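You operate a simulated robot arm through the tools that you are given. There is no shell and no other tool. Be economical: measure what you need, move in short steps, check, and stop when the job is done.

The job below is to be done with a simulated two-armed robot. You get a single attempt, and the scene is never put back.

Task
Put the battery on the top of the chest away on the shelf under the repair table. Then put the tape from the folding counter on the cabinet top. Then shut the cream drawer. The order counts.

The check looks at the end state, three seconds after you hand in, the way a careful person would. Anything else that was tipped, shoved, dropped, spilled or broken makes it a failure.

Robot
Two 7-joint arms with two-finger parallel grippers on one trunk, on a base that drives. Base frame: it is fixed to the floor where the robot stands at the start and does not move with it; the origin is under the middle of the robot, x ahead of it, y to its left, z up. Readings come in mm, degrees, newtons and seconds.
The left shoulder is at the start at [60, 147, 529], the right one opposite. With the tool pointing down near the work surface each hand reaches from about 100 to 640 mm from the robot's upright axis, wherever it stands, measured 20 degrees to its own side. Places, roughly: cabinet top [-3700, 500, 900]; cream drawer [300, 2200, 500]; shelf under the repair table [-2500, 3100, 400]; tape [500, 2000, 1000]. Payload 3.43 kg a hand.
The TCP of each hand is the grasp point between the finger pads, 30 mm short of the fingertips. In the tool frame z runs along the fingers and y along their closing line. Largest opening 94 mm; finger width 28, thickness 10; the body of the gripper, 50 by 96 mm, starts 55 mm behind the TCP.
Orientation is told as [roll, pitch, yaw] about the base's x, y, z axes, in that order, counted from this pose: with the fingers straight down and closing along the base's y, the tool's x points along the base's -x, its y along +y and its z along -z.

Tools
- The arms move only by the tool jog_arm. It takes "left_targets", "right_targets" or both (then of equal length, played together; a hand with none holds still); each is a list of rows, each a list of 7 numbers: the shift along the tool's x, y, z in mm, then the turn, a rotation vector about the tool's x, y, z in degrees, then the opening, from 0 (shut) to 1 (fully open). In form: [[tx, ty, tz, rx, ry, rz, jaw], ...]. A call has 1 to 10 rows; each row is the pose to reach, as a shift and turn from the pose commanded when the call began, along the tool's axes at that moment. A row lasts 0.2 s, in which the tool goes at most 50 mm and 8.6 degrees; a call with a longer step from one row to the next is refused whole, and so is a gripper value outside its range. Where a pose cannot be reached the arm comes as near as it can. A force on the tool above 40 N (or 10 N above the force at the start of the call, whichever is more), or a blocked arm, ends the call early, and 0.2 s more pass. Each finger travels about 72 mm/s and halts on what it meets, pressing with about 26 N; the grip force reading is that of the motor and also rises with nothing between the fingers. The clock runs only during rows and for 0.2 s after the last one: add rows that repeat a pose to give the fingers time. The reply holds the time, the measured pose of the TCP, the force on the tool along the base axes, the opening and the grip force, in the units named above and with some noise, with the torque about the TCP (base axes, N m) and any sound that the robot's microphone picked up.
- Cameras (640 x 400 px; columns grow to the right, rows downward): "scene" is now at [59.3, -23.5, 1173.1]; the picture's right is [-0.25, -0.97, 0.00], its down [-0.46, 0.12, -0.88] and it looks along [0.85, -0.22, -0.48] (base axes); focal length 269 px, centre (320, 200). "left" rides on the left gripper at [76, -14, -102] in its tool frame; the picture's right is [0.18, 0.98, 0.00], its down [-0.75, 0.14, -0.64] and it looks along [-0.63, 0.12, 0.77] (tool axes); focal length 243 px, centre (320, 200). "right" rides on the right gripper at [76, 14, -103] in its tool frame; the picture's right is [-0.18, 0.98, 0.00], its down [-0.75, -0.14, -0.64] and it looks along [-0.63, -0.12, 0.77] (tool axes); focal length 243 px, centre (320, 200). There is no depth. A picture from a camera that has moved, and an enlarged one, comes with that camera's place and axes in the base frame and with its lens.
- camera(camera): a new picture of that camera. No time passes.
- move_column(by): slides the trunk up (or, below 0, down) by that many mm; the arms and the scene camera ride with it, the base frame stays. It gives what a move gives, with no picture.
- base_move(legs): drives the robot by 1 to 6 legs, each [ahead, left, turn to the left] in mm, mm and degrees, along the robot's own axes; the way and the turn of a leg run together, so that a leg with both is an arc; at most 1500 mm and 180 degrees a leg. The arms and the cameras ride along, it lands a little off, and it stops where it bumps. It gives what a move gives.
- head_to(pan, tilt): turns the head with the scene camera to pan (to the left, within 86 degrees either way) and tilt (down, from -29 to 69), counted from straight ahead of the robot. It gives what a move gives.
- close_up(camera, box): a new picture of the part [left, top, right, bottom] of that camera's present view, enlarged. No time passes.
- sign_off(): hands the job in; it is judged then, once.

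Work in short steps. Places have to be worked out from the pictures, the camera data and where the tool is seen: move nearer, look again, correct. Check each grasp and each placing, and mend what went wrong. You have 165 turns and 122 pictures in all, those below and enlarged ones among them. Open the grippers and draw the arms clear of the work before you hand the job in, unless the task says otherwise; then end with one line.

The tools are called after "Emit:" as name(argument=value, ...) on one line, values as JSON. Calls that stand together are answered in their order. jog_arm: Moves the arms, as the interface text tells. Its arguments: {"type":"object","properties":{"left_targets":{"type":"array","items":{"type":"array","items":{"type":"number"}}},"right_targets":{"type":"array","items":{"type":"array","items":{"type":"number"}}}},"required":[]} The other tools are called the same way: move_column (by) slides the trunk up or down; base_move (legs) drives the base; head_to (pan, tilt) turns the head that bears the scene camera; camera (camera) takes a picture; close_up (camera, box) takes an enlarged picture of a part of a camera's view; sign_off () hands the job in.

At the start:

```text
time_s: 0.0
left_tcp_pos: [310.7, 12.9, 973.2]
left_tool_rot: [0.1, 0.0, 0.1]
left_force: [-0.8, -0.2, -0.1]
left_ft_torque: [0.0, 0.02, 0.04]
left_opening: 94.0
left_grip_force: 0.1
right_tcp_pos: [298.0, -236.3, 972.9]
right_tool_rot: [0.0, -0.1, 0.0]
right_force: [-0.2, 0.3, 0.3]
right_ft_torque: [-0.02, 0.01, 0.01]
right_opening: 93.8
right_grip_force: 0.0
trunk travel left (down, up): [-236.0, 14.0]
robot x, y, heading: [-0.0, 0.1, 0.0]
head pan, tilt: [-14.5, 28.5]
```

scene: 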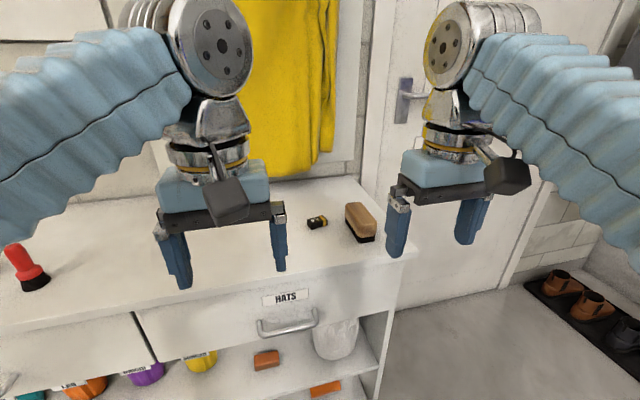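
right: 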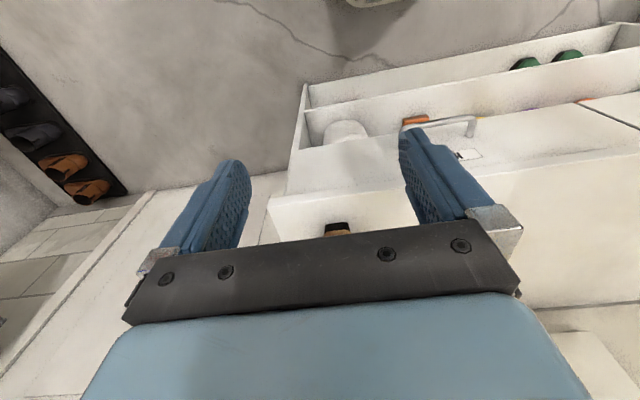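
left: 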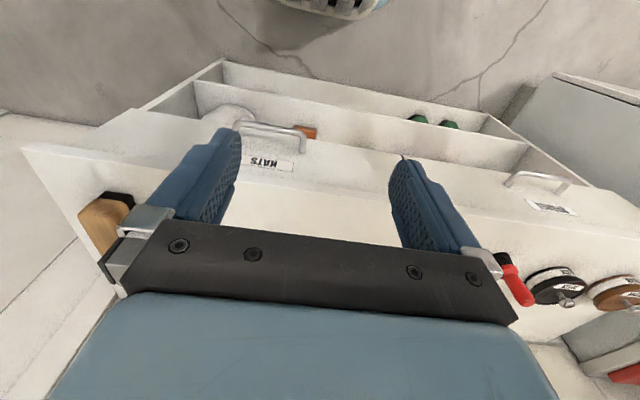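

The battery seems to be the small black/copper cylinder at pixel (317,222) on the chest. I take a close look first.

Emit:
close_up(camera="scene", box=[240, 160, 400, 260])

Emit:
head_to(pan=60, tilt=25)

Emit:
camera(camera="scene")

```text
4.00 times, centred on (320, 210) of scene
camera zoom: at [59.3, -23.5, 1173.1], right [-0.25, -0.97, 0.0], down [-0.46, 0.12, -0.88], along [0.85, -0.22, -0.48], focal length 1074 px, centre (320, 160)
```

zoom: 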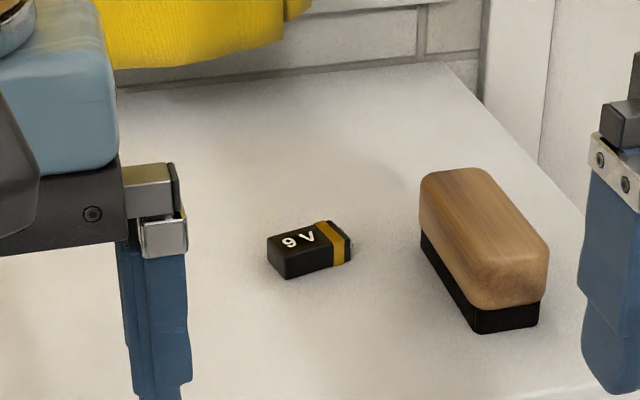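

```text
time_s: 1.5
left_tcp_pos: [311.1, 14.3, 973.6]
left_tool_rot: [0.0, 0.0, 0.1]
left_force: [-0.6, -0.2, -1.1]
left_ft_torque: [-0.01, -0.02, -0.01]
left_opening: 94.3
left_grip_force: 0.0
right_tcp_pos: [299.9, -235.7, 973.2]
right_tool_rot: [0.0, 0.0, 0.0]
right_force: [0.4, -1.1, -0.2]
right_ft_torque: [0.04, 0.01, -0.03]
right_opening: 94.1
right_grip_force: 0.0
trunk travel left (down, up): [-236.0, 14.0]
robot x, y, heading: [2.6, -2.0, -0.0]
head pan, tilt: [60.0, 25.0]
```

```text
117 pictures are left
camera scene: at [17.3, 79.0, 1178.7], right [0.87, -0.5, 0.0], down [-0.21, -0.37, -0.91], along [0.45, 0.78, -0.42], focal length 269 px, centre (320, 200)
```

scene: 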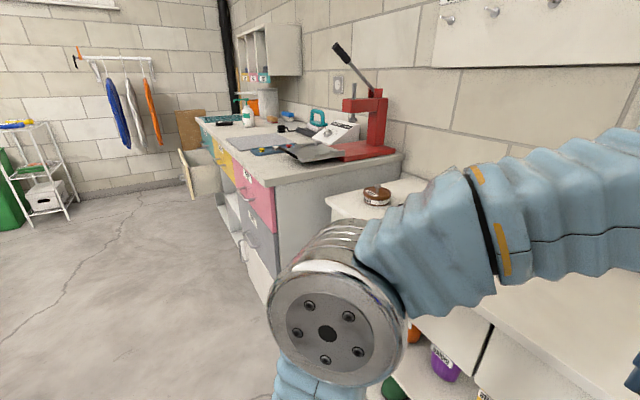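

Chest top triangulates to about z 825, and the battery to about [561, -148], with its long axis roughly along y. I bring the right hand near above it, turning the hand so it closes along x, and turn the head back.

Emit:
head_to(pan=-14, tilt=35)

Emit:
jog_arm(right_targets=[[-20, 9, 0, 0, 0, 8.5, 1], [-40, 18, 0, 0, 0, 17, 1], [-60, 27, 0, 0, 0, 25.5, 1], [-80, 36, 0, 0, 0, 34, 1], [-100, 45, 0, 0, 0, 42.5, 1], [-120, 54, 0, 0, 0, 51, 1], [-140, 63, 0, 0, 0, 59.5, 1], [-160, 72, 0, 0, 0, 68, 1], [-180, 80, 0, 0, 0, 76.5, 1], [-200, 88, 0, 0, 0, 85, 1]])

Emit:
camera(camera="scene")

Emit:
camera(camera="right")

```text
time_s: 2.9
left_tcp_pos: [311.7, 14.5, 973.1]
left_tool_rot: [0.0, 0.0, 0.0]
left_force: [0.3, 0.2, 0.0]
left_ft_torque: [0.0, -0.02, 0.0]
left_opening: 93.9
left_grip_force: 0.1
right_tcp_pos: [300.6, -236.5, 972.8]
right_tool_rot: [-0.1, 0.0, 0.1]
right_force: [0.2, 0.1, -0.4]
right_ft_torque: [0.03, -0.01, -0.01]
right_opening: 93.7
right_grip_force: 0.1
trunk travel left (down, up): [-236.0, 14.0]
robot x, y, heading: [-0.6, -2.5, -0.1]
head pan, tilt: [-14.0, 35.0]
```

```text
time_s: 5.1
left_tcp_pos: [311.4, 14.2, 974.3]
left_tool_rot: [0.0, 0.0, 0.0]
left_force: [-0.6, -0.8, 0.2]
left_ft_torque: [0.01, 0.04, -0.03]
left_opening: 94.0
left_grip_force: 0.0
right_tcp_pos: [484.8, -149.0, 950.0]
right_tool_rot: [0.2, -0.1, -85.2]
right_force: [-0.4, -0.6, 0.8]
right_ft_torque: [0.0, -0.01, 0.04]
right_opening: 93.9
right_grip_force: 0.1
right hand out of reach, approached as far as the arm can: row 8, 9, 10
trunk travel left (down, up): [-236.0, 14.0]
robot x, y, heading: [0.0, 0.4, 0.3]
head pan, tilt: [-14.0, 35.0]
```

```text
116 pictures are left
camera scene: at [56.5, -22.0, 1162.9], right [-0.24, -0.97, 0.0], down [-0.56, 0.14, -0.82], along [0.79, -0.2, -0.57], focal length 269 px, centre (320, 200)
```

scene: 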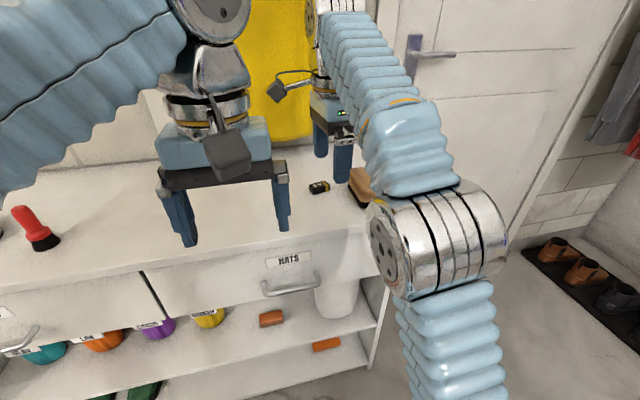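

```text
115 pictures are left
camera right: at [491.9, -71.4, 1054.4], right [0.99, -0.1, 0.0], down [-0.08, -0.76, 0.64], along [-0.06, -0.64, -0.77], focal length 243 px, centre (320, 200)
```

right: 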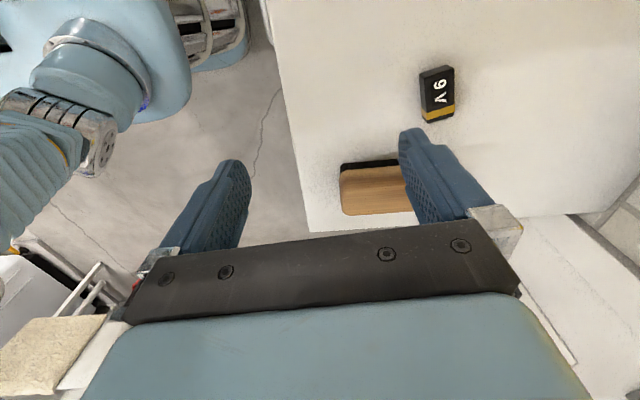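

Refined: battery at about [602, -158], its top near z 800, too far for this hand. Chest front is at x≈449, so I drive 90 mm ahead.

Emit:
base_move(legs=[[90, 0, 0]])

Emit:
camera(camera="right")

```text
time_s: 6.2
left_tcp_pos: [400.5, 15.1, 972.7]
left_tool_rot: [0.0, 0.1, 0.0]
left_force: [0.4, 0.4, -0.6]
left_ft_torque: [0.02, 0.03, 0.0]
left_opening: 94.1
left_grip_force: 0.1
right_tcp_pos: [574.7, -149.1, 950.6]
right_tool_rot: [0.2, 0.0, -84.8]
right_force: [-0.2, 0.6, 0.4]
right_ft_torque: [-0.02, 0.03, 0.01]
right_opening: 94.0
right_grip_force: 0.1
trunk travel left (down, up): [-236.0, 14.0]
robot x, y, heading: [87.8, -4.0, 0.2]
head pan, tilt: [-14.0, 35.0]
```

```text
114 pictures are left
camera right: at [580.7, -71.8, 1054.6], right [1.0, -0.1, 0.0], down [-0.08, -0.76, 0.64], along [-0.06, -0.64, -0.77], focal length 243 px, centre (320, 200)
```

right: 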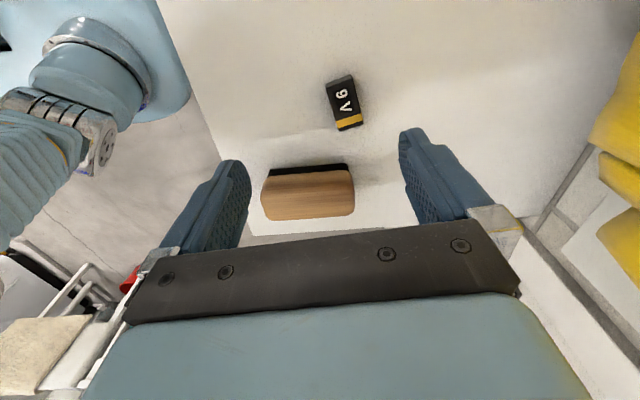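

Battery now estimated at [598, -154], top z≈806, axis ~10° off. I shift, turn 5° and come down to about z 880, then look again.

Emit:
jog_arm(right_targets=[[-4, 12, 20, 0, 0, -3, 1], [-7, 22.5, 45, 0, 0, -5, 1], [-7, 22.5, 70, 0, 0, -5, 1], [-7, 22.5, 70, 0, 0, -5, 1]])

Emit:
camera(camera="right")

Emit:
camera(camera="scene")

```text
time_s: 7.2
left_tcp_pos: [402.4, 14.3, 973.1]
left_tool_rot: [0.0, 0.0, -0.1]
left_force: [0.6, -0.4, 0.2]
left_ft_torque: [-0.01, 0.03, -0.04]
left_opening: 94.2
left_grip_force: 0.0
right_tcp_pos: [598.1, -154.6, 881.4]
right_tool_rot: [0.3, 0.0, -80.0]
right_force: [-0.1, -0.1, 0.6]
right_ft_torque: [-0.02, 0.0, -0.02]
right_opening: 93.9
right_grip_force: 0.1
trunk travel left (down, up): [-236.0, 14.0]
robot x, y, heading: [89.7, -1.3, -0.2]
head pan, tilt: [-14.0, 35.0]
```

```text
113 pictures are left
camera right: at [597.5, -76.7, 984.6], right [1.0, -0.01, 0.0], down [-0.01, -0.77, 0.64], along [0.0, -0.64, -0.77], focal length 243 px, centre (320, 200)
```

right: 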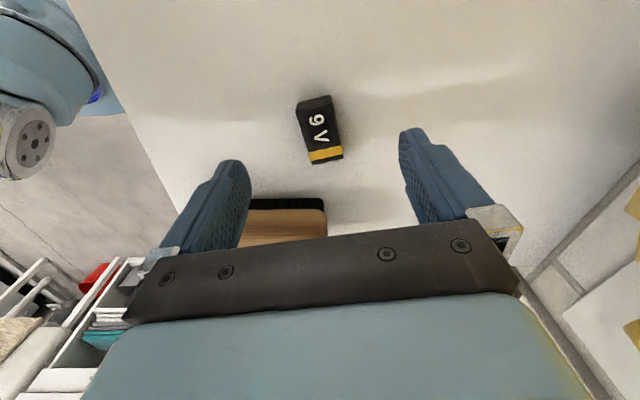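

```text
112 pictures are left
camera scene: at [145.9, -22.0, 1162.9], right [-0.24, -0.97, 0.0], down [-0.56, 0.14, -0.82], along [0.79, -0.2, -0.57], focal length 269 px, centre (320, 200)
```

scene: 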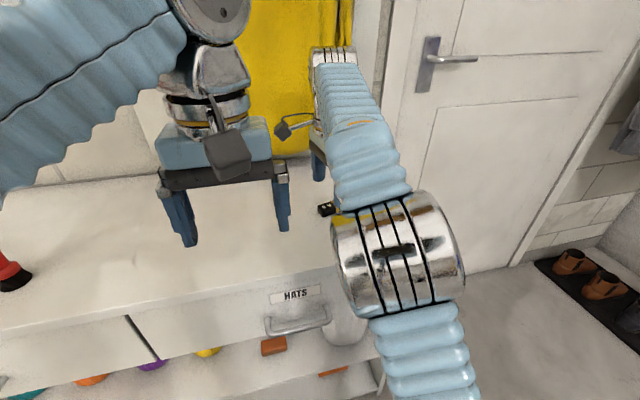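

Battery at [597, -153], top 807, table ≈ 789. I go down to TCP z ≈ 824 with contact stop.

Emit:
jog_arm(right_targets=[[0, 0, 20, 0, 0, 0, 1], [0, 0, 38, 0, 0, 0, 1], [0, 0, 50, 0, 0, 0, 1], [0, 0, 57, 0, 0, 0, 1], [0, 0, 57, 0, 0, 0, 1]])

Emit:
close_up(camera="right", box=[200, 80, 480, 255])

```text
time_s: 8.3
left_tcp_pos: [399.9, 15.2, 973.7]
left_tool_rot: [0.0, -0.1, 0.0]
left_force: [0.0, -0.2, -0.4]
left_ft_torque: [-0.02, -0.02, 0.01]
left_opening: 93.7
left_grip_force: 0.0
right_tcp_pos: [596.2, -155.2, 831.0]
right_tool_rot: [0.8, -0.1, -80.1]
right_force: [-0.5, 3.4, 24.3]
right_ft_torque: [0.07, 1.35, -0.2]
right_opening: 93.8
right_grip_force: 0.0
trunk travel left (down, up): [-236.0, 14.0]
robot x, y, heading: [89.6, -0.3, 0.1]
head pan, tilt: [-14.0, 35.0]
stopped in row 5 (right hand): the force on the tool passed its limit at 49 N (the readings are from after the stop); the commanded pose is now the measured one
```

```text
2.29 times, centred on (340, 168) of right
camera zoom: at [595.6, -76.3, 934.1], right [1.0, -0.01, 0.01], down [-0.02, -0.77, 0.64], along [0.0, -0.64, -0.77], focal length 555 px, centre (274, 274)
```

zoom: 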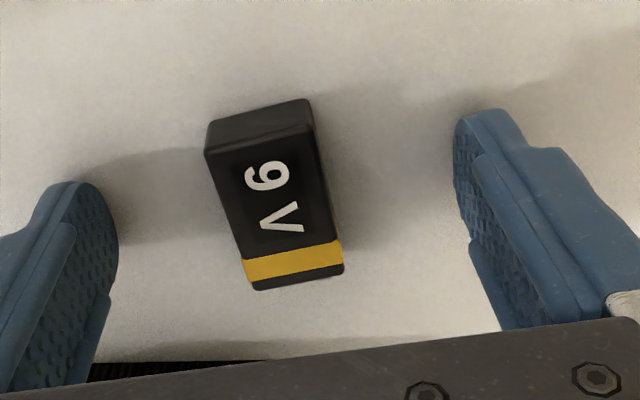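

Fingertips touch the table (z≈800). I lift 3 mm, nudge 6 mm toward -y and close on the battery.

Emit:
jog_arm(right_targets=[[0, 0, -4, 0, 0, 0, 1], [-6, 0, -4, 0, 0, 0, 1], [-6, 0, -3, 0, 0, 0, 0.7], [-6, 0, -3, 0, 0, 0, 0.45], [-6, 0, -3, 0, 0, 0, 0.2], [-6, 0, -3, 0, 0, 0, 0.1], [-6, 0, -3, 0, 0, 0, 0.1]])

Emit:
camera(camera="right")

```text
time_s: 9.9
left_tcp_pos: [400.8, 13.6, 972.6]
left_tool_rot: [0.0, -0.1, 0.1]
left_force: [0.2, 0.7, 0.8]
left_ft_torque: [0.01, -0.03, 0.0]
left_opening: 94.0
left_grip_force: 0.1
right_tcp_pos: [597.6, -161.3, 831.7]
right_tool_rot: [0.6, -0.2, -80.1]
right_force: [0.9, 0.2, 0.0]
right_ft_torque: [-0.02, 0.0, 0.0]
right_opening: 25.5
right_grip_force: 26.2
trunk travel left (down, up): [-236.0, 14.0]
robot x, y, heading: [84.9, 0.0, 0.1]
head pan, tilt: [-14.0, 35.0]
```

```text
110 pictures are left
camera right: at [598.0, -83.2, 934.8], right [1.0, -0.01, 0.01], down [-0.01, -0.77, 0.64], along [0.0, -0.64, -0.77], focal length 243 px, centre (320, 200)
```

right: 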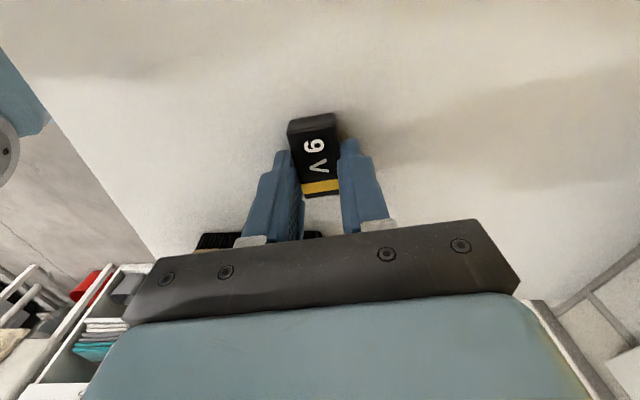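

The battery is gripped (25.5 mm, 26 N). I lift it and look.

Emit:
jog_arm(right_targets=[[-6, 0, -30, 0, 0, 0, 0.1], [-6, 0, -70, 0, 0, 0, 0.1], [-6, 0, -110, 0, 0, 0, 0.1], [-6, 0, -120, 0, 0, 0, 0.1]])

Emit:
close_up(camera="right", box=[200, 80, 480, 255])

```text
time_s: 10.9
left_tcp_pos: [400.8, 14.2, 973.6]
left_tool_rot: [0.0, 0.0, 0.0]
left_force: [0.3, -0.4, -1.2]
left_ft_torque: [0.01, -0.02, 0.01]
left_opening: 94.1
left_grip_force: 0.0
right_tcp_pos: [592.6, -166.3, 939.0]
right_tool_rot: [0.6, -0.1, -79.9]
right_force: [0.1, -0.1, -0.8]
right_ft_torque: [0.02, -0.02, 0.01]
right_opening: 25.5
right_grip_force: 25.7
right hand out of reach, approached as far as the arm can: row 3, 4
trunk travel left (down, up): [-236.0, 14.0]
robot x, y, heading: [87.7, 2.0, -0.2]
head pan, tilt: [-14.0, 35.0]
```

```text
2.29 times, centred on (340, 168) of right
camera zoom: at [591.7, -88.7, 1043.0], right [1.0, -0.01, 0.01], down [-0.02, -0.77, 0.64], along [0.0, -0.64, -0.77], focal length 555 px, centre (274, 274)
```

zoom: 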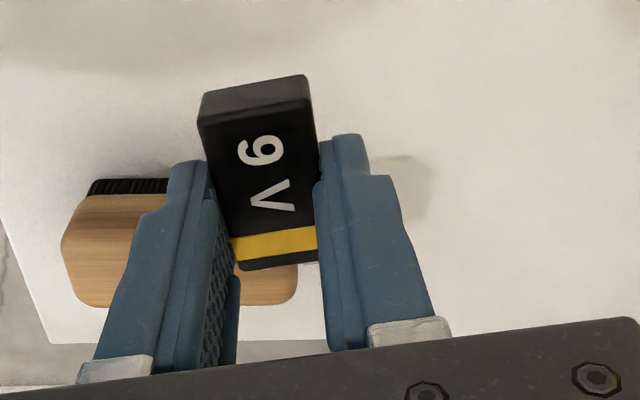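

Battery held. I back the base off 350 mm, then draw the right hand in and turn it back.

Emit:
base_move(legs=[[-350, 0, 0]])

Emit:
jog_arm(right_targets=[[0, -25, 0, 0, 0, -8, 0.1], [0, -50, 0, 0, 0, -16, 0.1], [0, -75, 0, 0, 0, -24, 0.1], [0, -100, 0, 0, 0, -32, 0.1], [0, -125, 0, 0, 0, -40, 0.1], [0, -150, 0, 0, 0, -48, 0.1], [0, -175, 0, 0, 0, -56, 0.1], [0, -200, 0, 0, 0, -64, 0.1], [0, -225, 0, 0, 0, -72, 0.1], [4, -253, 0, 0, 0, -80, 0.1]])

Emit:
head_to(pan=80, tilt=20)

Emit:
camera(camera="scene")

```text
time_s: 13.1
left_tcp_pos: [50.9, 14.3, 973.9]
left_tool_rot: [0.0, 0.0, -0.2]
left_force: [-1.0, -0.4, -0.2]
left_ft_torque: [-0.01, -0.03, -0.01]
left_opening: 94.2
left_grip_force: 0.1
right_tcp_pos: [243.4, -166.6, 938.9]
right_tool_rot: [0.6, -0.2, -80.1]
right_force: [0.6, -0.7, 0.2]
right_ft_torque: [-0.02, -0.04, 0.0]
right_opening: 25.6
right_grip_force: 25.8
trunk travel left (down, up): [-236.0, 14.0]
robot x, y, heading: [-258.7, 0.1, -0.4]
head pan, tilt: [-14.0, 35.0]
```

```text
time_s: 15.3
left_tcp_pos: [52.1, 13.3, 973.1]
left_tool_rot: [0.1, 0.1, -0.3]
left_force: [0.5, -0.4, 0.1]
left_ft_torque: [0.0, 0.01, 0.0]
left_opening: 93.9
left_grip_force: 0.1
right_tcp_pos: [-8.6, -206.2, 935.8]
right_tool_rot: [0.0, -0.6, -0.1]
right_force: [-0.1, -0.3, -0.4]
right_ft_torque: [0.02, 0.04, 0.01]
right_opening: 25.4
right_grip_force: 26.2
trunk travel left (down, up): [-236.0, 14.0]
robot x, y, heading: [-260.9, 1.7, -0.1]
head pan, tilt: [-14.0, 35.0]
```

```text
time_s: 17.0
left_tcp_pos: [50.5, 14.6, 973.2]
left_tool_rot: [0.0, 0.0, -0.1]
left_force: [1.0, 0.1, 0.7]
left_ft_torque: [0.03, 0.0, 0.0]
left_opening: 93.9
left_grip_force: 0.0
right_tcp_pos: [-7.5, -205.5, 936.0]
right_tool_rot: [0.0, -0.6, -0.2]
right_force: [0.2, 0.3, -1.2]
right_ft_torque: [0.01, 0.03, 0.0]
right_opening: 25.6
right_grip_force: 26.3
trunk travel left (down, up): [-236.0, 14.0]
robot x, y, heading: [-255.5, -1.8, -0.3]
head pan, tilt: [80.0, 20.0]
```

```text
108 pictures are left
camera scene: at [-272.9, 91.7, 1186.8], right [0.98, -0.18, 0.0], down [-0.06, -0.34, -0.94], along [0.17, 0.92, -0.34], focal length 269 px, centre (320, 200)
```

scene: 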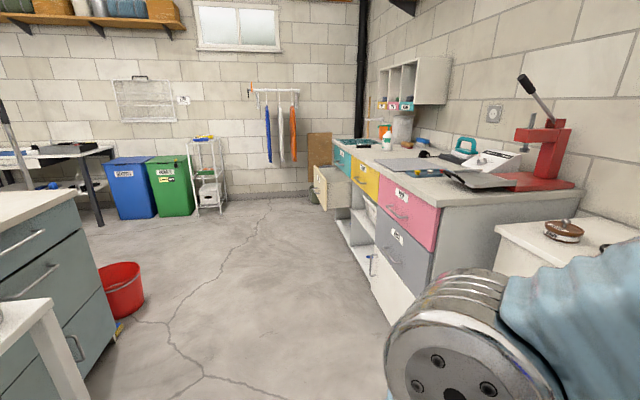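

Battery is still held. The repair table is the one at far left with a shelf beneath; the way along +y at x≈-260 is free. I turn left 90°, drive up 1300 mm and look.

Emit:
base_move(legs=[[0, 0, 90], [1300, 0, 0]])

Emit:
head_to(pan=55, tilt=20)

Emit:
camera(camera="scene")

Emit:
head_to(pan=-50, tilt=20)

Emit:
camera(camera="scene")

```text
time_s: 27.4
left_tcp_pos: [-310.7, 1606.0, 972.8]
left_tool_rot: [0.0, 0.0, 91.5]
left_force: [0.1, 0.3, 0.3]
left_ft_torque: [-0.03, 0.02, -0.02]
left_opening: 94.1
left_grip_force: 0.0
right_tcp_pos: [-90.3, 1553.4, 935.4]
right_tool_rot: [0.0, -0.5, 91.4]
right_force: [0.0, 0.5, -0.2]
right_ft_torque: [-0.01, 0.01, 0.02]
right_opening: 25.6
right_grip_force: 26.0
trunk travel left (down, up): [-236.0, 14.0]
robot x, y, heading: [-288.8, 1294.6, 91.2]
head pan, tilt: [80.0, 20.0]
```

```text
time_s: 28.3
left_tcp_pos: [-312.6, 1605.3, 973.6]
left_tool_rot: [0.0, -0.1, 91.5]
left_force: [-0.3, 0.2, -0.4]
left_ft_torque: [0.05, 0.01, 0.03]
left_opening: 94.1
left_grip_force: 0.0
right_tcp_pos: [-91.0, 1551.7, 935.5]
right_tool_rot: [0.0, -0.6, 91.3]
right_force: [-0.5, 0.1, -0.3]
right_ft_torque: [0.01, 0.01, -0.02]
right_opening: 25.5
right_grip_force: 25.5
trunk travel left (down, up): [-236.0, 14.0]
robot x, y, heading: [-289.0, 1290.8, 91.1]
head pan, tilt: [55.0, 20.0]
```

```text
107 pictures are left
camera scene: at [-365.8, 1315.3, 1186.8], right [0.55, 0.83, 0.0], down [0.28, -0.19, -0.94], along [-0.78, 0.52, -0.34], focal length 269 px, centre (320, 200)
```

scene: 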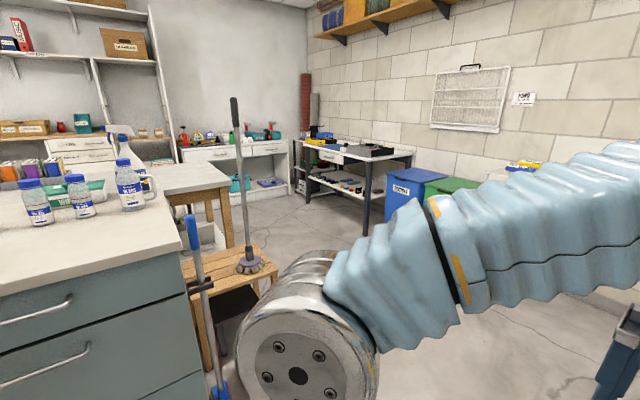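

```text
time_s: 30.1
left_tcp_pos: [-310.9, 1605.5, 973.3]
left_tool_rot: [0.0, 0.0, 91.4]
left_force: [0.1, 0.6, -0.6]
left_ft_torque: [-0.01, 0.02, 0.01]
left_opening: 93.9
left_grip_force: 0.1
right_tcp_pos: [-91.3, 1552.6, 935.5]
right_tool_rot: [0.0, -0.6, 91.5]
right_force: [0.5, 0.1, -1.1]
right_ft_torque: [0.02, -0.02, 0.01]
right_opening: 25.2
right_grip_force: 26.0
trunk travel left (down, up): [-236.0, 14.0]
robot x, y, heading: [-288.3, 1295.0, 91.3]
head pan, tilt: [-50.0, 20.0]
```

```text
106 pictures are left
camera scene: at [-218.4, 1325.3, 1186.8], right [0.66, -0.75, 0.0], down [-0.26, -0.23, -0.94], along [0.71, 0.62, -0.34], focal length 269 px, centre (320, 200)
```

scene: 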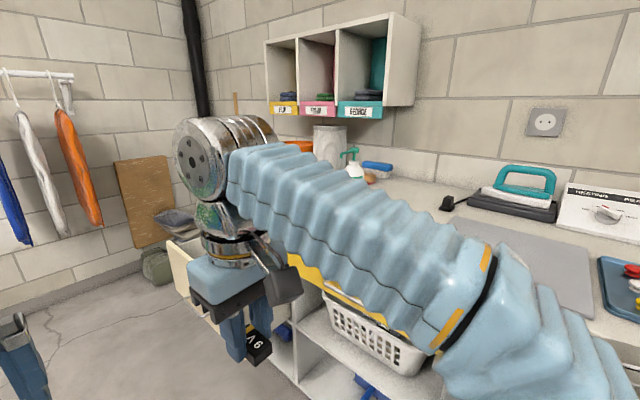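

The repair table with its lower shelf is at pixel (350,165). I zoom in on it, turning the head back.

Emit:
head_to(pan=50, tilt=15)

Emit:
close_up(camera="scene", box=[220, 100, 420, 225])

```text
time_s: 31.9
left_tcp_pos: [-311.5, 1605.5, 973.0]
left_tool_rot: [0.0, 0.0, 91.3]
left_force: [-0.5, -0.3, 1.0]
left_ft_torque: [-0.01, 0.0, 0.0]
left_opening: 94.1
left_grip_force: 0.1
right_tcp_pos: [-90.9, 1553.2, 936.2]
right_tool_rot: [-0.1, -0.6, 91.4]
right_force: [0.8, 0.0, -0.7]
right_ft_torque: [-0.01, 0.0, -0.03]
right_opening: 25.6
right_grip_force: 26.0
trunk travel left (down, up): [-236.0, 14.0]
robot x, y, heading: [-292.6, 1291.7, 91.3]
head pan, tilt: [50.0, 15.0]
```

```text
3.20 times, centred on (320, 162) of scene
camera zoom: at [-361.2, 1322.1, 1194.9], right [0.63, 0.78, 0.0], down [0.2, -0.16, -0.97], along [-0.75, 0.6, -0.26], focal length 860 px, centre (320, 320)
```

zoom: 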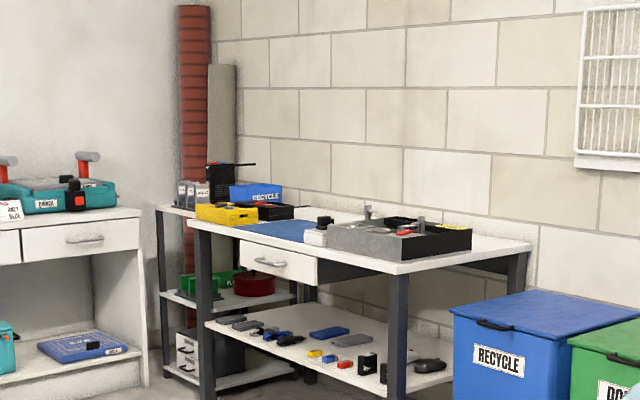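

The repair table: shelf front edge y≈2800, x from about -2790 to -1935, shelf z≈400, table top ≈740. I drive to y≈2250, then turn left and go along toward x≈-1650.

Emit:
base_move(legs=[[950, 0, 0], [0, 0, 88], [1300, 0, 0]])

Emit:
head_to(pan=-45, tilt=30)

Emit:
camera(camera="scene")

Emit:
head_to(pan=10, tilt=25)

Emit:
camera(camera="scene")

```text
time_s: 46.8
left_tcp_pos: [-1920.0, 2234.5, 973.2]
left_tool_rot: [0.0, 0.1, -179.2]
left_force: [-0.2, -0.2, -0.1]
left_ft_torque: [0.03, -0.04, -0.01]
left_opening: 93.7
left_grip_force: 0.1
right_tcp_pos: [-1866.1, 2455.2, 937.0]
right_tool_rot: [0.0, -0.5, -179.2]
right_force: [0.4, 0.0, -0.1]
right_ft_torque: [0.01, 0.0, 0.06]
right_opening: 25.5
right_grip_force: 25.7
trunk travel left (down, up): [-236.0, 14.0]
robot x, y, heading: [-1607.8, 2254.7, -179.1]
head pan, tilt: [50.0, 15.0]
```

```text
time_s: 48.5
left_tcp_pos: [-1919.2, 2235.2, 972.9]
left_tool_rot: [-0.1, 0.0, -179.3]
left_force: [-1.0, 0.0, 0.1]
left_ft_torque: [0.0, 0.04, 0.05]
left_opening: 94.0
left_grip_force: 0.0
right_tcp_pos: [-1864.9, 2456.8, 935.9]
right_tool_rot: [0.0, -0.6, -179.2]
right_force: [-0.1, 0.7, -0.7]
right_ft_torque: [-0.02, 0.03, 0.01]
right_opening: 25.6
right_grip_force: 26.0
trunk travel left (down, up): [-236.0, 14.0]
robot x, y, heading: [-1608.0, 2256.5, -179.2]
head pan, tilt: [-45.0, 30.0]
```

```text
104 pictures are left
camera scene: at [-1642.1, 2316.2, 1170.7], right [0.7, 0.72, 0.0], down [0.36, -0.35, -0.87], along [-0.62, 0.6, -0.5], focal length 269 px, centre (320, 200)
```

scene: 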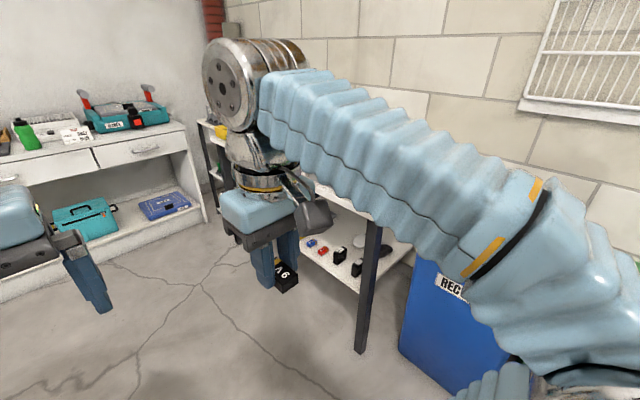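

```text
time_s: 49.7
left_tcp_pos: [-1920.9, 2235.3, 974.3]
left_tool_rot: [0.0, 0.1, -179.2]
left_force: [0.4, -0.7, -0.2]
left_ft_torque: [-0.01, -0.03, -0.03]
left_opening: 93.9
left_grip_force: 0.1
right_tcp_pos: [-1865.0, 2456.3, 934.8]
right_tool_rot: [-0.1, -0.6, -179.2]
right_force: [-0.1, 0.6, -0.3]
right_ft_torque: [0.04, 0.0, -0.01]
right_opening: 25.4
right_grip_force: 26.3
trunk travel left (down, up): [-236.0, 14.0]
robot x, y, heading: [-1606.1, 2255.3, -179.0]
head pan, tilt: [10.0, 25.0]
```

```text
103 pictures are left
camera scene: at [-1667.8, 2236.0, 1178.7], right [-0.19, 0.98, 0.0], down [0.42, 0.08, -0.91], along [-0.89, -0.17, -0.42], focal length 269 px, centre (320, 200)
```

scene: 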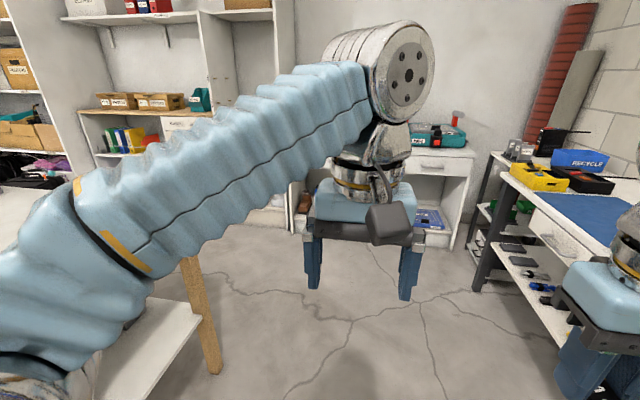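

Corrected: table front y≈2930, x from -3066 to -2010, shelf z≈330, top ≈717. I drive 700 mm further and turn right to face the table.

Emit:
base_move(legs=[[800, 0, 0], [0, 0, -90]])

Emit:
head_to(pan=0, tilt=40)

Emit:
camera(camera="scene")

```text
time_s: 57.8
left_tcp_pos: [-2431.5, 2553.0, 973.0]
left_tool_rot: [0.1, 0.0, 91.2]
left_force: [-0.9, -0.2, 0.2]
left_ft_torque: [0.02, 0.0, -0.02]
left_opening: 93.9
left_grip_force: 0.1
right_tcp_pos: [-2212.1, 2500.1, 936.2]
right_tool_rot: [0.0, -0.7, 91.2]
right_force: [-0.2, 0.4, -0.2]
right_ft_torque: [0.03, -0.01, -0.02]
right_opening: 25.2
right_grip_force: 25.4
trunk travel left (down, up): [-236.0, 14.0]
robot x, y, heading: [-2414.8, 2241.7, 91.1]
head pan, tilt: [10.0, 25.0]
```

```text
time_s: 58.6
left_tcp_pos: [-2432.4, 2553.0, 971.9]
left_tool_rot: [0.0, 0.0, 91.2]
left_force: [-0.1, 0.1, -0.7]
left_ft_torque: [0.0, 0.01, 0.0]
left_opening: 94.0
left_grip_force: 0.1
right_tcp_pos: [-2211.8, 2499.9, 935.8]
right_tool_rot: [0.0, -0.7, 91.3]
right_force: [0.6, -0.6, -0.2]
right_ft_torque: [0.0, -0.01, 0.04]
right_opening: 25.4
right_grip_force: 25.6
trunk travel left (down, up): [-236.0, 14.0]
robot x, y, heading: [-2410.1, 2238.6, 91.1]
head pan, tilt: [0.0, 40.0]
```

```text
102 pictures are left
camera scene: at [-2412.3, 2296.2, 1155.4], right [1.0, 0.02, 0.0], down [0.01, -0.64, -0.77], along [-0.02, 0.77, -0.64], focal length 269 px, centre (320, 200)
```

scene: 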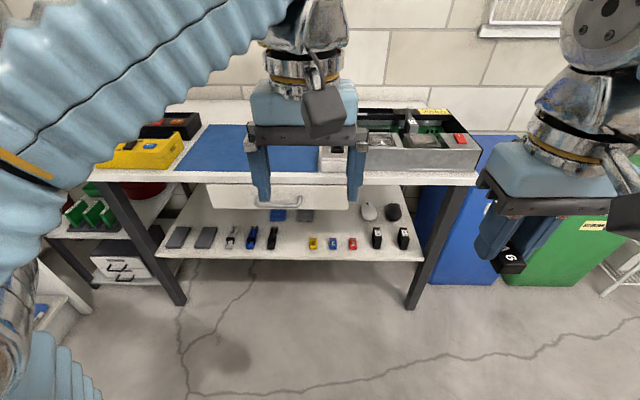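

The shelf is visible with a tidy row of things and a gap near pixel (292,240). I zoom in.

Emit:
close_up(camera="scene", box=[150, 180, 430, 290])

```text
2.29 times, centred on (290, 235) of scene
camera zoom: at [-2412.3, 2296.2, 1155.4], right [1.0, 0.02, 0.0], down [0.01, -0.64, -0.77], along [-0.02, 0.77, -0.64], focal length 614 px, centre (389, 120)
```

zoom: 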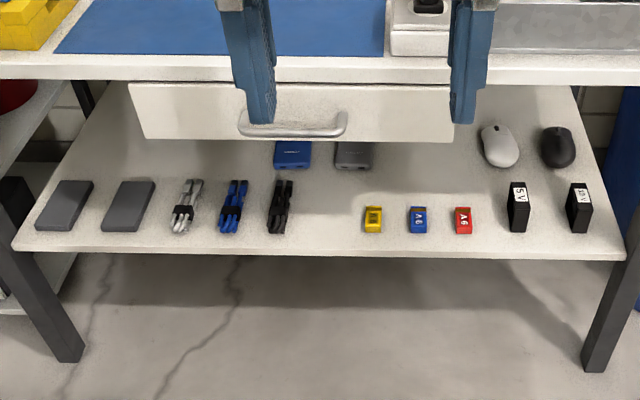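

The shelf is sorted: three small 9V batteries stand in the middle with a free gap to their left at about [-2535, 2975], shelf z≈365. I shift the base left 270 mm and lower the right hand with a 45° forward tilt while still clear of the table.

Emit:
base_move(legs=[[0, 270, -1]])

Emit:
jog_arm(right_targets=[[-15, 4, 40, 0, -4.5, 0, 0.1], [-30, 8, 80, 0, -9, 0, 0.1], [-45, 12, 120, 0, -13.5, 0, 0.1], [-60, 16, 160, 0, -18, 0, 0.1], [-75, 20, 200, 0, -22.5, 0, 0.1], [-90, 24, 240, 0, -27, 0, 0.1], [-105, 28, 280, 0, -31.5, 0, 0.1], [-120, 32, 320, 0, -36, 0, 0.1], [-135, 36, 360, 0, -40.5, 0, 0.1], [-150, 40, 400, 0, -45, 0, 0.1]])

Emit:
camera(camera="scene")

Emit:
camera(camera="right")

```text
time_s: 60.5
left_tcp_pos: [-2694.5, 2550.8, 972.9]
left_tool_rot: [-0.1, 0.0, 90.1]
left_force: [0.0, 0.0, -0.7]
left_ft_torque: [-0.01, 0.04, 0.02]
left_opening: 94.3
left_grip_force: 0.0
right_tcp_pos: [-2474.6, 2492.9, 936.3]
right_tool_rot: [0.0, -0.6, 90.1]
right_force: [0.3, 0.2, -0.4]
right_ft_torque: [0.02, 0.01, 0.03]
right_opening: 25.4
right_grip_force: 25.8
trunk travel left (down, up): [-236.0, 14.0]
robot x, y, heading: [-2682.7, 2236.7, 90.1]
head pan, tilt: [0.0, 40.0]
```

```text
time_s: 62.7
left_tcp_pos: [-2694.3, 2549.6, 971.9]
left_tool_rot: [0.0, 0.0, 90.0]
left_force: [-0.7, -1.6, 0.5]
left_ft_torque: [0.08, -0.01, -0.02]
left_opening: 94.0
left_grip_force: 0.1
right_tcp_pos: [-2524.7, 2701.0, 540.2]
right_tool_rot: [0.1, -45.6, 90.0]
right_force: [0.6, -0.1, 0.2]
right_ft_torque: [0.0, -0.03, 0.02]
right_opening: 25.5
right_grip_force: 25.6
right hand out of reach, approached as far as the arm can: row 7, 8, 9, 10
trunk travel left (down, up): [-236.0, 14.0]
robot x, y, heading: [-2678.9, 2239.7, 90.1]
head pan, tilt: [0.0, 40.0]
```

```text
100 pictures are left
camera scene: at [-2679.2, 2292.8, 1155.4], right [1.0, 0.0, 0.0], down [0.0, -0.64, -0.77], along [0.0, 0.77, -0.64], focal length 269 px, centre (320, 200)
```

scene: 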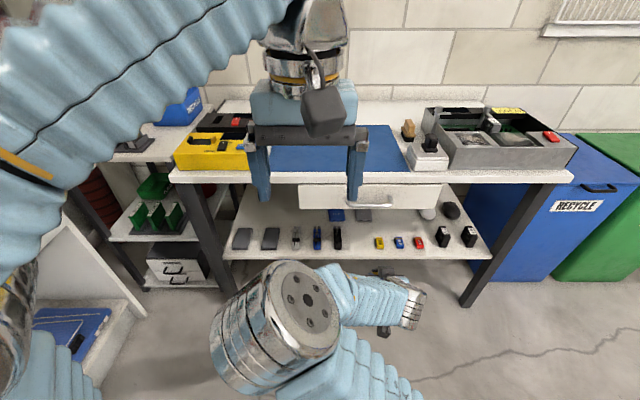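

```text
99 pictures are left
camera right: at [-2540.0, 2574.8, 558.0], right [-0.98, 0.13, 0.13], down [0.14, 0.07, 0.99], along [0.12, 0.99, -0.09], focal length 243 px, centre (320, 200)
```

right: 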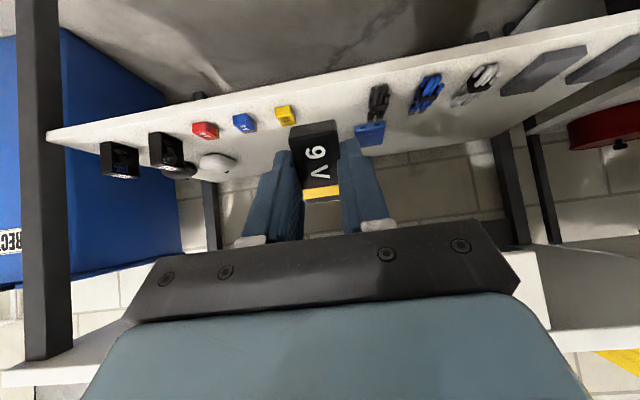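

Geometry confirmed: gap at x≈-2530, item row y≈2945, shelf z≈368. I pull the left hand back, lower the trunk 100 mm (TCP z≈440), then drive ahead 235 mm.

Emit:
jog_arm(left_targets=[[35, 0, -10, 0, 0, 0, 1], [70, 0, -20, 0, 0, 0, 1], [100, 0, -30, 0, 0, 0, 1]])

Emit:
move_column(by=-100)

Emit:
base_move(legs=[[150, 0, 0]])

Emit:
camera(camera="right")

Emit:
camera(camera="scene")

```text
time_s: 63.5
left_tcp_pos: [-2694.5, 2479.0, 990.9]
left_tool_rot: [-0.2, -0.1, 90.0]
left_force: [1.2, -0.8, -0.5]
left_ft_torque: [0.01, 0.07, 0.01]
left_opening: 94.1
left_grip_force: 0.1
left hand out of reach, approached as far as the arm can: row 2, 3
right_tcp_pos: [-2523.7, 2702.4, 539.6]
right_tool_rot: [0.0, -45.6, 89.9]
right_force: [0.0, 0.1, -0.3]
right_ft_torque: [0.01, 0.03, 0.02]
right_opening: 25.2
right_grip_force: 26.0
trunk travel left (down, up): [-236.0, 14.0]
robot x, y, heading: [-2676.1, 2240.3, 89.9]
head pan, tilt: [0.0, 40.0]
```

```text
time_s: 64.8
left_tcp_pos: [-2693.8, 2480.3, 890.4]
left_tool_rot: [-0.2, -0.1, 90.1]
left_force: [-0.8, 0.5, 0.0]
left_ft_torque: [0.03, 0.0, 0.01]
left_opening: 94.1
left_grip_force: 0.1
right_tcp_pos: [-2522.7, 2702.8, 439.8]
right_tool_rot: [0.0, -45.6, 90.0]
right_force: [0.3, -0.3, -0.4]
right_ft_torque: [-0.02, -0.02, -0.01]
right_opening: 25.3
right_grip_force: 26.6
trunk travel left (down, up): [-136.0, 114.0]
robot x, y, heading: [-2679.7, 2239.3, 90.1]
head pan, tilt: [0.0, 40.0]
```

```text
time_s: 66.2
left_tcp_pos: [-2693.7, 2629.8, 888.7]
left_tool_rot: [-0.2, -0.1, 90.1]
left_force: [-0.7, 0.1, -0.3]
left_ft_torque: [0.04, 0.01, 0.0]
left_opening: 93.8
left_grip_force: 0.1
right_tcp_pos: [-2525.1, 2853.6, 440.5]
right_tool_rot: [-0.1, -45.6, 90.1]
right_force: [-0.2, -0.3, -0.3]
right_ft_torque: [0.01, 0.02, -0.01]
right_opening: 25.5
right_grip_force: 26.6
trunk travel left (down, up): [-136.0, 114.0]
robot x, y, heading: [-2683.2, 2393.5, 90.3]
head pan, tilt: [0.0, 40.0]
```

```text
98 pictures are left
camera right: at [-2540.2, 2726.5, 458.2], right [-0.98, 0.13, 0.13], down [0.14, 0.07, 0.99], along [0.12, 0.99, -0.09], focal length 243 px, centre (320, 200)
```

right: 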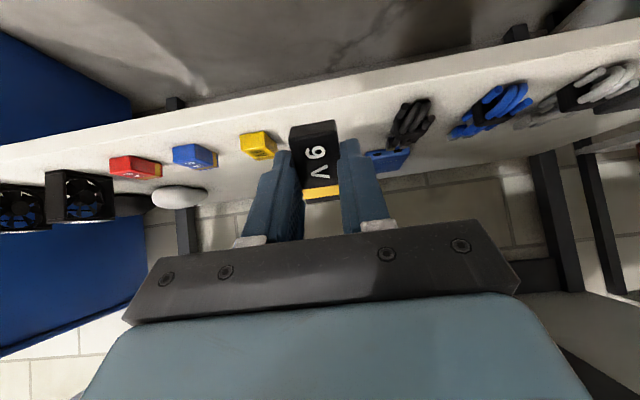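

```text
97 pictures are left
camera scene: at [-2679.4, 2444.6, 1055.4], right [1.0, 0.0, 0.0], down [0.0, -0.64, -0.77], along [0.0, 0.77, -0.64], focal length 269 px, centre (320, 200)
```

scene: 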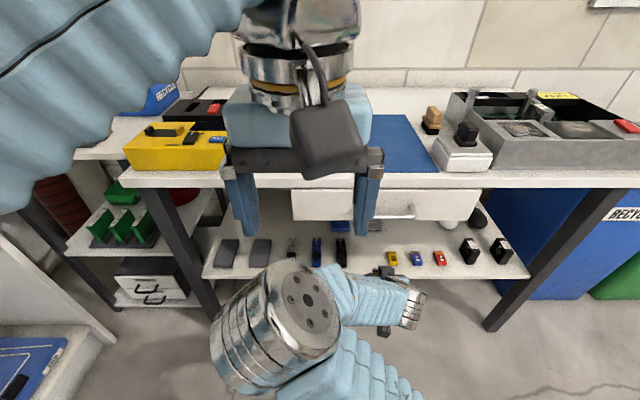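

Gap center x≈-2532, shelf front edge y≈2904. I drive in 85 mm.

Emit:
base_move(legs=[[85, 5, 0]])

Emit:
camera(camera="right")

Emit:
camera(camera="scene")

```text
time_s: 67.3
left_tcp_pos: [-2699.9, 2715.9, 889.7]
left_tool_rot: [-0.2, -0.2, 90.2]
left_force: [-0.3, 0.1, 0.2]
left_ft_torque: [-0.01, 0.01, -0.02]
left_opening: 94.1
left_grip_force: 0.2
right_tcp_pos: [-2530.3, 2938.8, 439.8]
right_tool_rot: [0.1, -45.5, 90.2]
right_force: [-0.4, 0.1, -0.4]
right_ft_torque: [0.0, -0.01, 0.01]
right_opening: 25.6
right_grip_force: 25.5
trunk travel left (down, up): [-136.0, 114.0]
robot x, y, heading: [-2685.4, 2479.0, 90.0]
head pan, tilt: [0.0, 40.0]
```

```text
96 pictures are left
camera right: at [-2545.7, 2812.0, 458.2], right [-0.98, 0.13, 0.13], down [0.14, 0.07, 0.99], along [0.12, 0.99, -0.09], focal length 243 px, centre (320, 200)
```

right: 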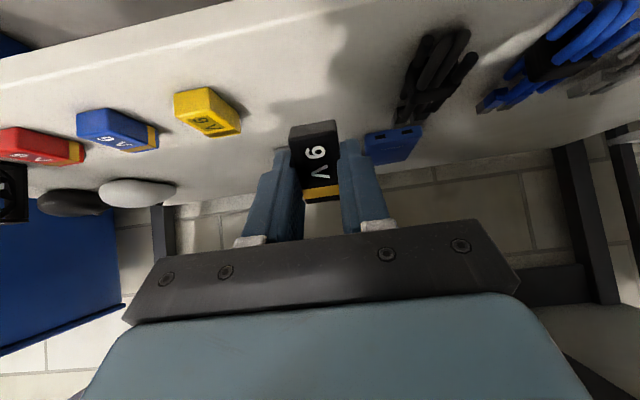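

```text
95 pictures are left
camera scene: at [-2684.6, 2530.1, 1055.4], right [1.0, 0.0, 0.0], down [0.0, -0.64, -0.77], along [0.0, 0.77, -0.64], focal length 269 px, centre (320, 200)
```

scene: 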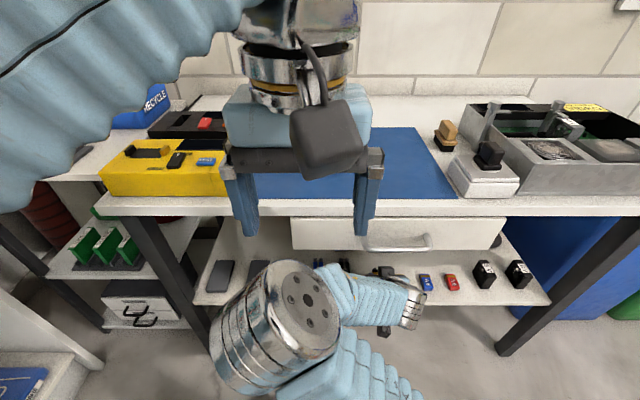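

Battery is over the gap. I lower the trunk 22 mm and then creep down with the arm, watching the force.

Emit:
move_column(by=-22)

Emit:
jog_arm(right_targets=[[3, 0, 3, 0, 0, 0, 0.1], [6, 0, 6, 0, 0, 0, 0.1]])

Emit:
close_up(camera="right", box=[160, 60, 480, 260])

```text
time_s: 68.0
left_tcp_pos: [-2700.1, 2716.6, 867.7]
left_tool_rot: [-0.2, 0.0, 90.3]
left_force: [-0.3, -0.6, 0.6]
left_ft_torque: [0.01, 0.04, -0.02]
left_opening: 94.1
left_grip_force: 0.0
right_tcp_pos: [-2531.9, 2938.0, 418.1]
right_tool_rot: [0.1, -45.6, 90.2]
right_force: [-0.3, 0.4, -0.6]
right_ft_torque: [0.01, 0.01, -0.02]
right_opening: 25.5
right_grip_force: 25.9
trunk travel left (down, up): [-114.0, 136.0]
robot x, y, heading: [-2686.3, 2477.9, 90.0]
head pan, tilt: [0.0, 40.0]
```

```text
time_s: 68.6
left_tcp_pos: [-2700.2, 2716.6, 867.2]
left_tool_rot: [-0.2, -0.1, 90.2]
left_force: [-0.2, -0.9, 0.1]
left_ft_torque: [-0.01, -0.05, 0.0]
left_opening: 94.1
left_grip_force: 0.1
right_tcp_pos: [-2531.3, 2937.7, 410.0]
right_tool_rot: [-0.1, -45.5, 90.3]
right_force: [-0.4, 0.4, -1.2]
right_ft_torque: [-0.02, 0.01, 0.01]
right_opening: 25.5
right_grip_force: 26.2
trunk travel left (down, up): [-114.0, 136.0]
robot x, y, heading: [-2682.1, 2477.6, 89.9]
head pan, tilt: [0.0, 40.0]
```

```text
2.00 times, centred on (320, 160) of right
camera zoom: at [-2545.9, 2812.1, 427.6], right [-0.98, 0.13, 0.13], down [0.14, 0.07, 0.99], along [0.12, 0.99, -0.09], focal length 485 px, centre (320, 280)
```

zoom: 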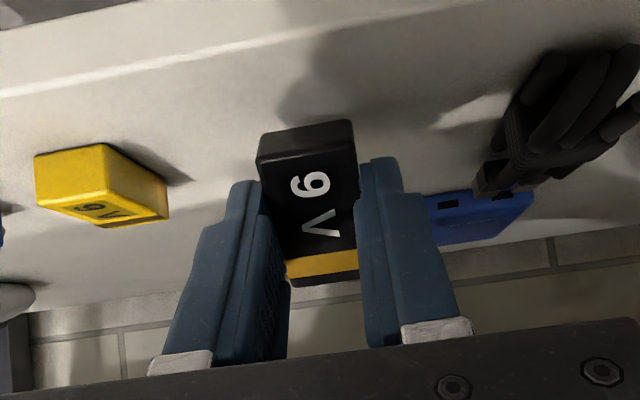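

No contact yet. I creep lower in 2 mm steps.

Emit:
jog_arm(right_targets=[[1.5, 0, 1.5, 0, 0, 0, 0.1], [3, 0, 3, 0, 0, 0, 0.1], [4.5, 0, 4.5, 0, 0, 0, 0.1], [6, 0, 6, 0, 0, 0, 0.1]])

```text
time_s: 69.6
left_tcp_pos: [-2700.1, 2717.0, 868.3]
left_tool_rot: [-0.2, -0.1, 90.2]
left_force: [0.0, -0.6, -1.0]
left_ft_torque: [0.01, 0.01, 0.01]
left_opening: 94.1
left_grip_force: 0.0
right_tcp_pos: [-2531.6, 2939.6, 401.4]
right_tool_rot: [0.0, -45.6, 90.1]
right_force: [-0.7, 1.0, -0.5]
right_ft_torque: [-0.05, 0.01, 0.0]
right_opening: 25.4
right_grip_force: 26.0
trunk travel left (down, up): [-114.0, 136.0]
robot x, y, heading: [-2686.5, 2476.8, 90.0]
head pan, tilt: [0.0, 40.0]
```

Still free at z 401; I continue downward another 10 mm.

Emit:
jog_arm(right_targets=[[1.5, 0, 1.5, 0, 0, 0, 0.1], [3, 0, 3, 0, 0, 0, 0.1], [4.5, 0, 4.5, 0, 0, 0, 0.1], [6, 0, 6, 0, 0, 0, 0.1], [7, 0, 7, 0, 0, 0, 0.1]])

Emit:
close_up(camera="right", box=[160, 60, 480, 260])

```text
time_s: 70.8
left_tcp_pos: [-2700.6, 2715.2, 868.5]
left_tool_rot: [-0.2, -0.3, 90.2]
left_force: [0.3, 0.1, 0.7]
left_ft_torque: [-0.01, 0.01, 0.01]
left_opening: 94.3
left_grip_force: 0.1
right_tcp_pos: [-2531.3, 2939.3, 392.2]
right_tool_rot: [0.0, -45.8, 90.2]
right_force: [0.0, 6.1, 24.4]
right_ft_torque: [0.29, 0.0, 0.02]
right_opening: 25.6
right_grip_force: 25.7
trunk travel left (down, up): [-114.0, 136.0]
robot x, y, heading: [-2684.0, 2475.6, 90.1]
head pan, tilt: [0.0, 40.0]
```

```text
2.00 times, centred on (320, 160) of right
camera zoom: at [-2545.8, 2812.7, 410.1], right [-0.98, 0.13, 0.13], down [0.14, 0.07, 0.99], along [0.12, 0.99, -0.08], focal length 485 px, centre (320, 280)
```

zoom: 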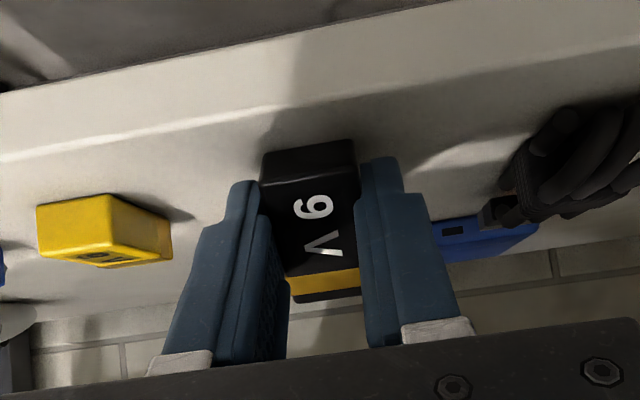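

Contact (24 N). I ease up 1 mm and open moderately so the battery settles flat.

Emit:
jog_arm(right_targets=[[-0.7, 0, -0.7, 0, 0, 0, 0.2], [-0.7, 0, -0.7, 0, 0, 0, 0.45], [-0.7, 0, -0.7, 0, 0, 0, 0.5], [-0.7, 0, -0.7, 0, 0, 0, 0.5]])

Emit:
close_up(camera="right", box=[160, 60, 480, 260])

```text
time_s: 71.8
left_tcp_pos: [-2700.6, 2717.7, 868.1]
left_tool_rot: [-0.2, -0.1, 90.2]
left_force: [0.4, -0.2, 0.0]
left_ft_torque: [0.0, -0.03, 0.02]
left_opening: 93.9
left_grip_force: 0.0
right_tcp_pos: [-2531.0, 2939.0, 392.0]
right_tool_rot: [0.0, -45.5, 90.3]
right_force: [0.1, -0.3, -0.4]
right_ft_torque: [0.0, 0.01, -0.01]
right_opening: 47.0
right_grip_force: 0.1
trunk travel left (down, up): [-114.0, 136.0]
robot x, y, heading: [-2686.1, 2476.5, 90.0]
head pan, tilt: [0.0, 40.0]
```

```text
2.00 times, centred on (320, 160) of right
camera zoom: at [-2546.1, 2811.9, 409.6], right [-0.98, 0.12, 0.13], down [0.14, 0.07, 0.99], along [0.11, 0.99, -0.09], focal length 485 px, centre (320, 280)
```

zoom: 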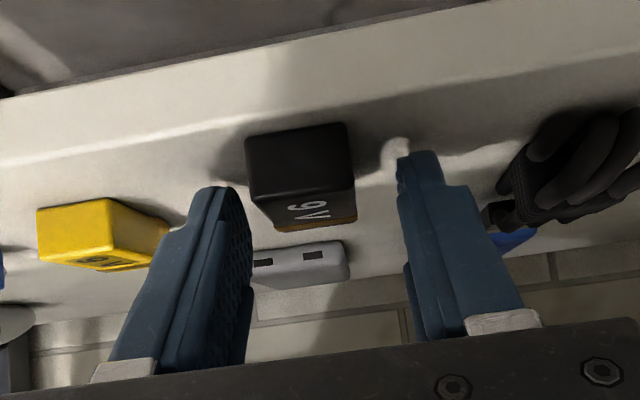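

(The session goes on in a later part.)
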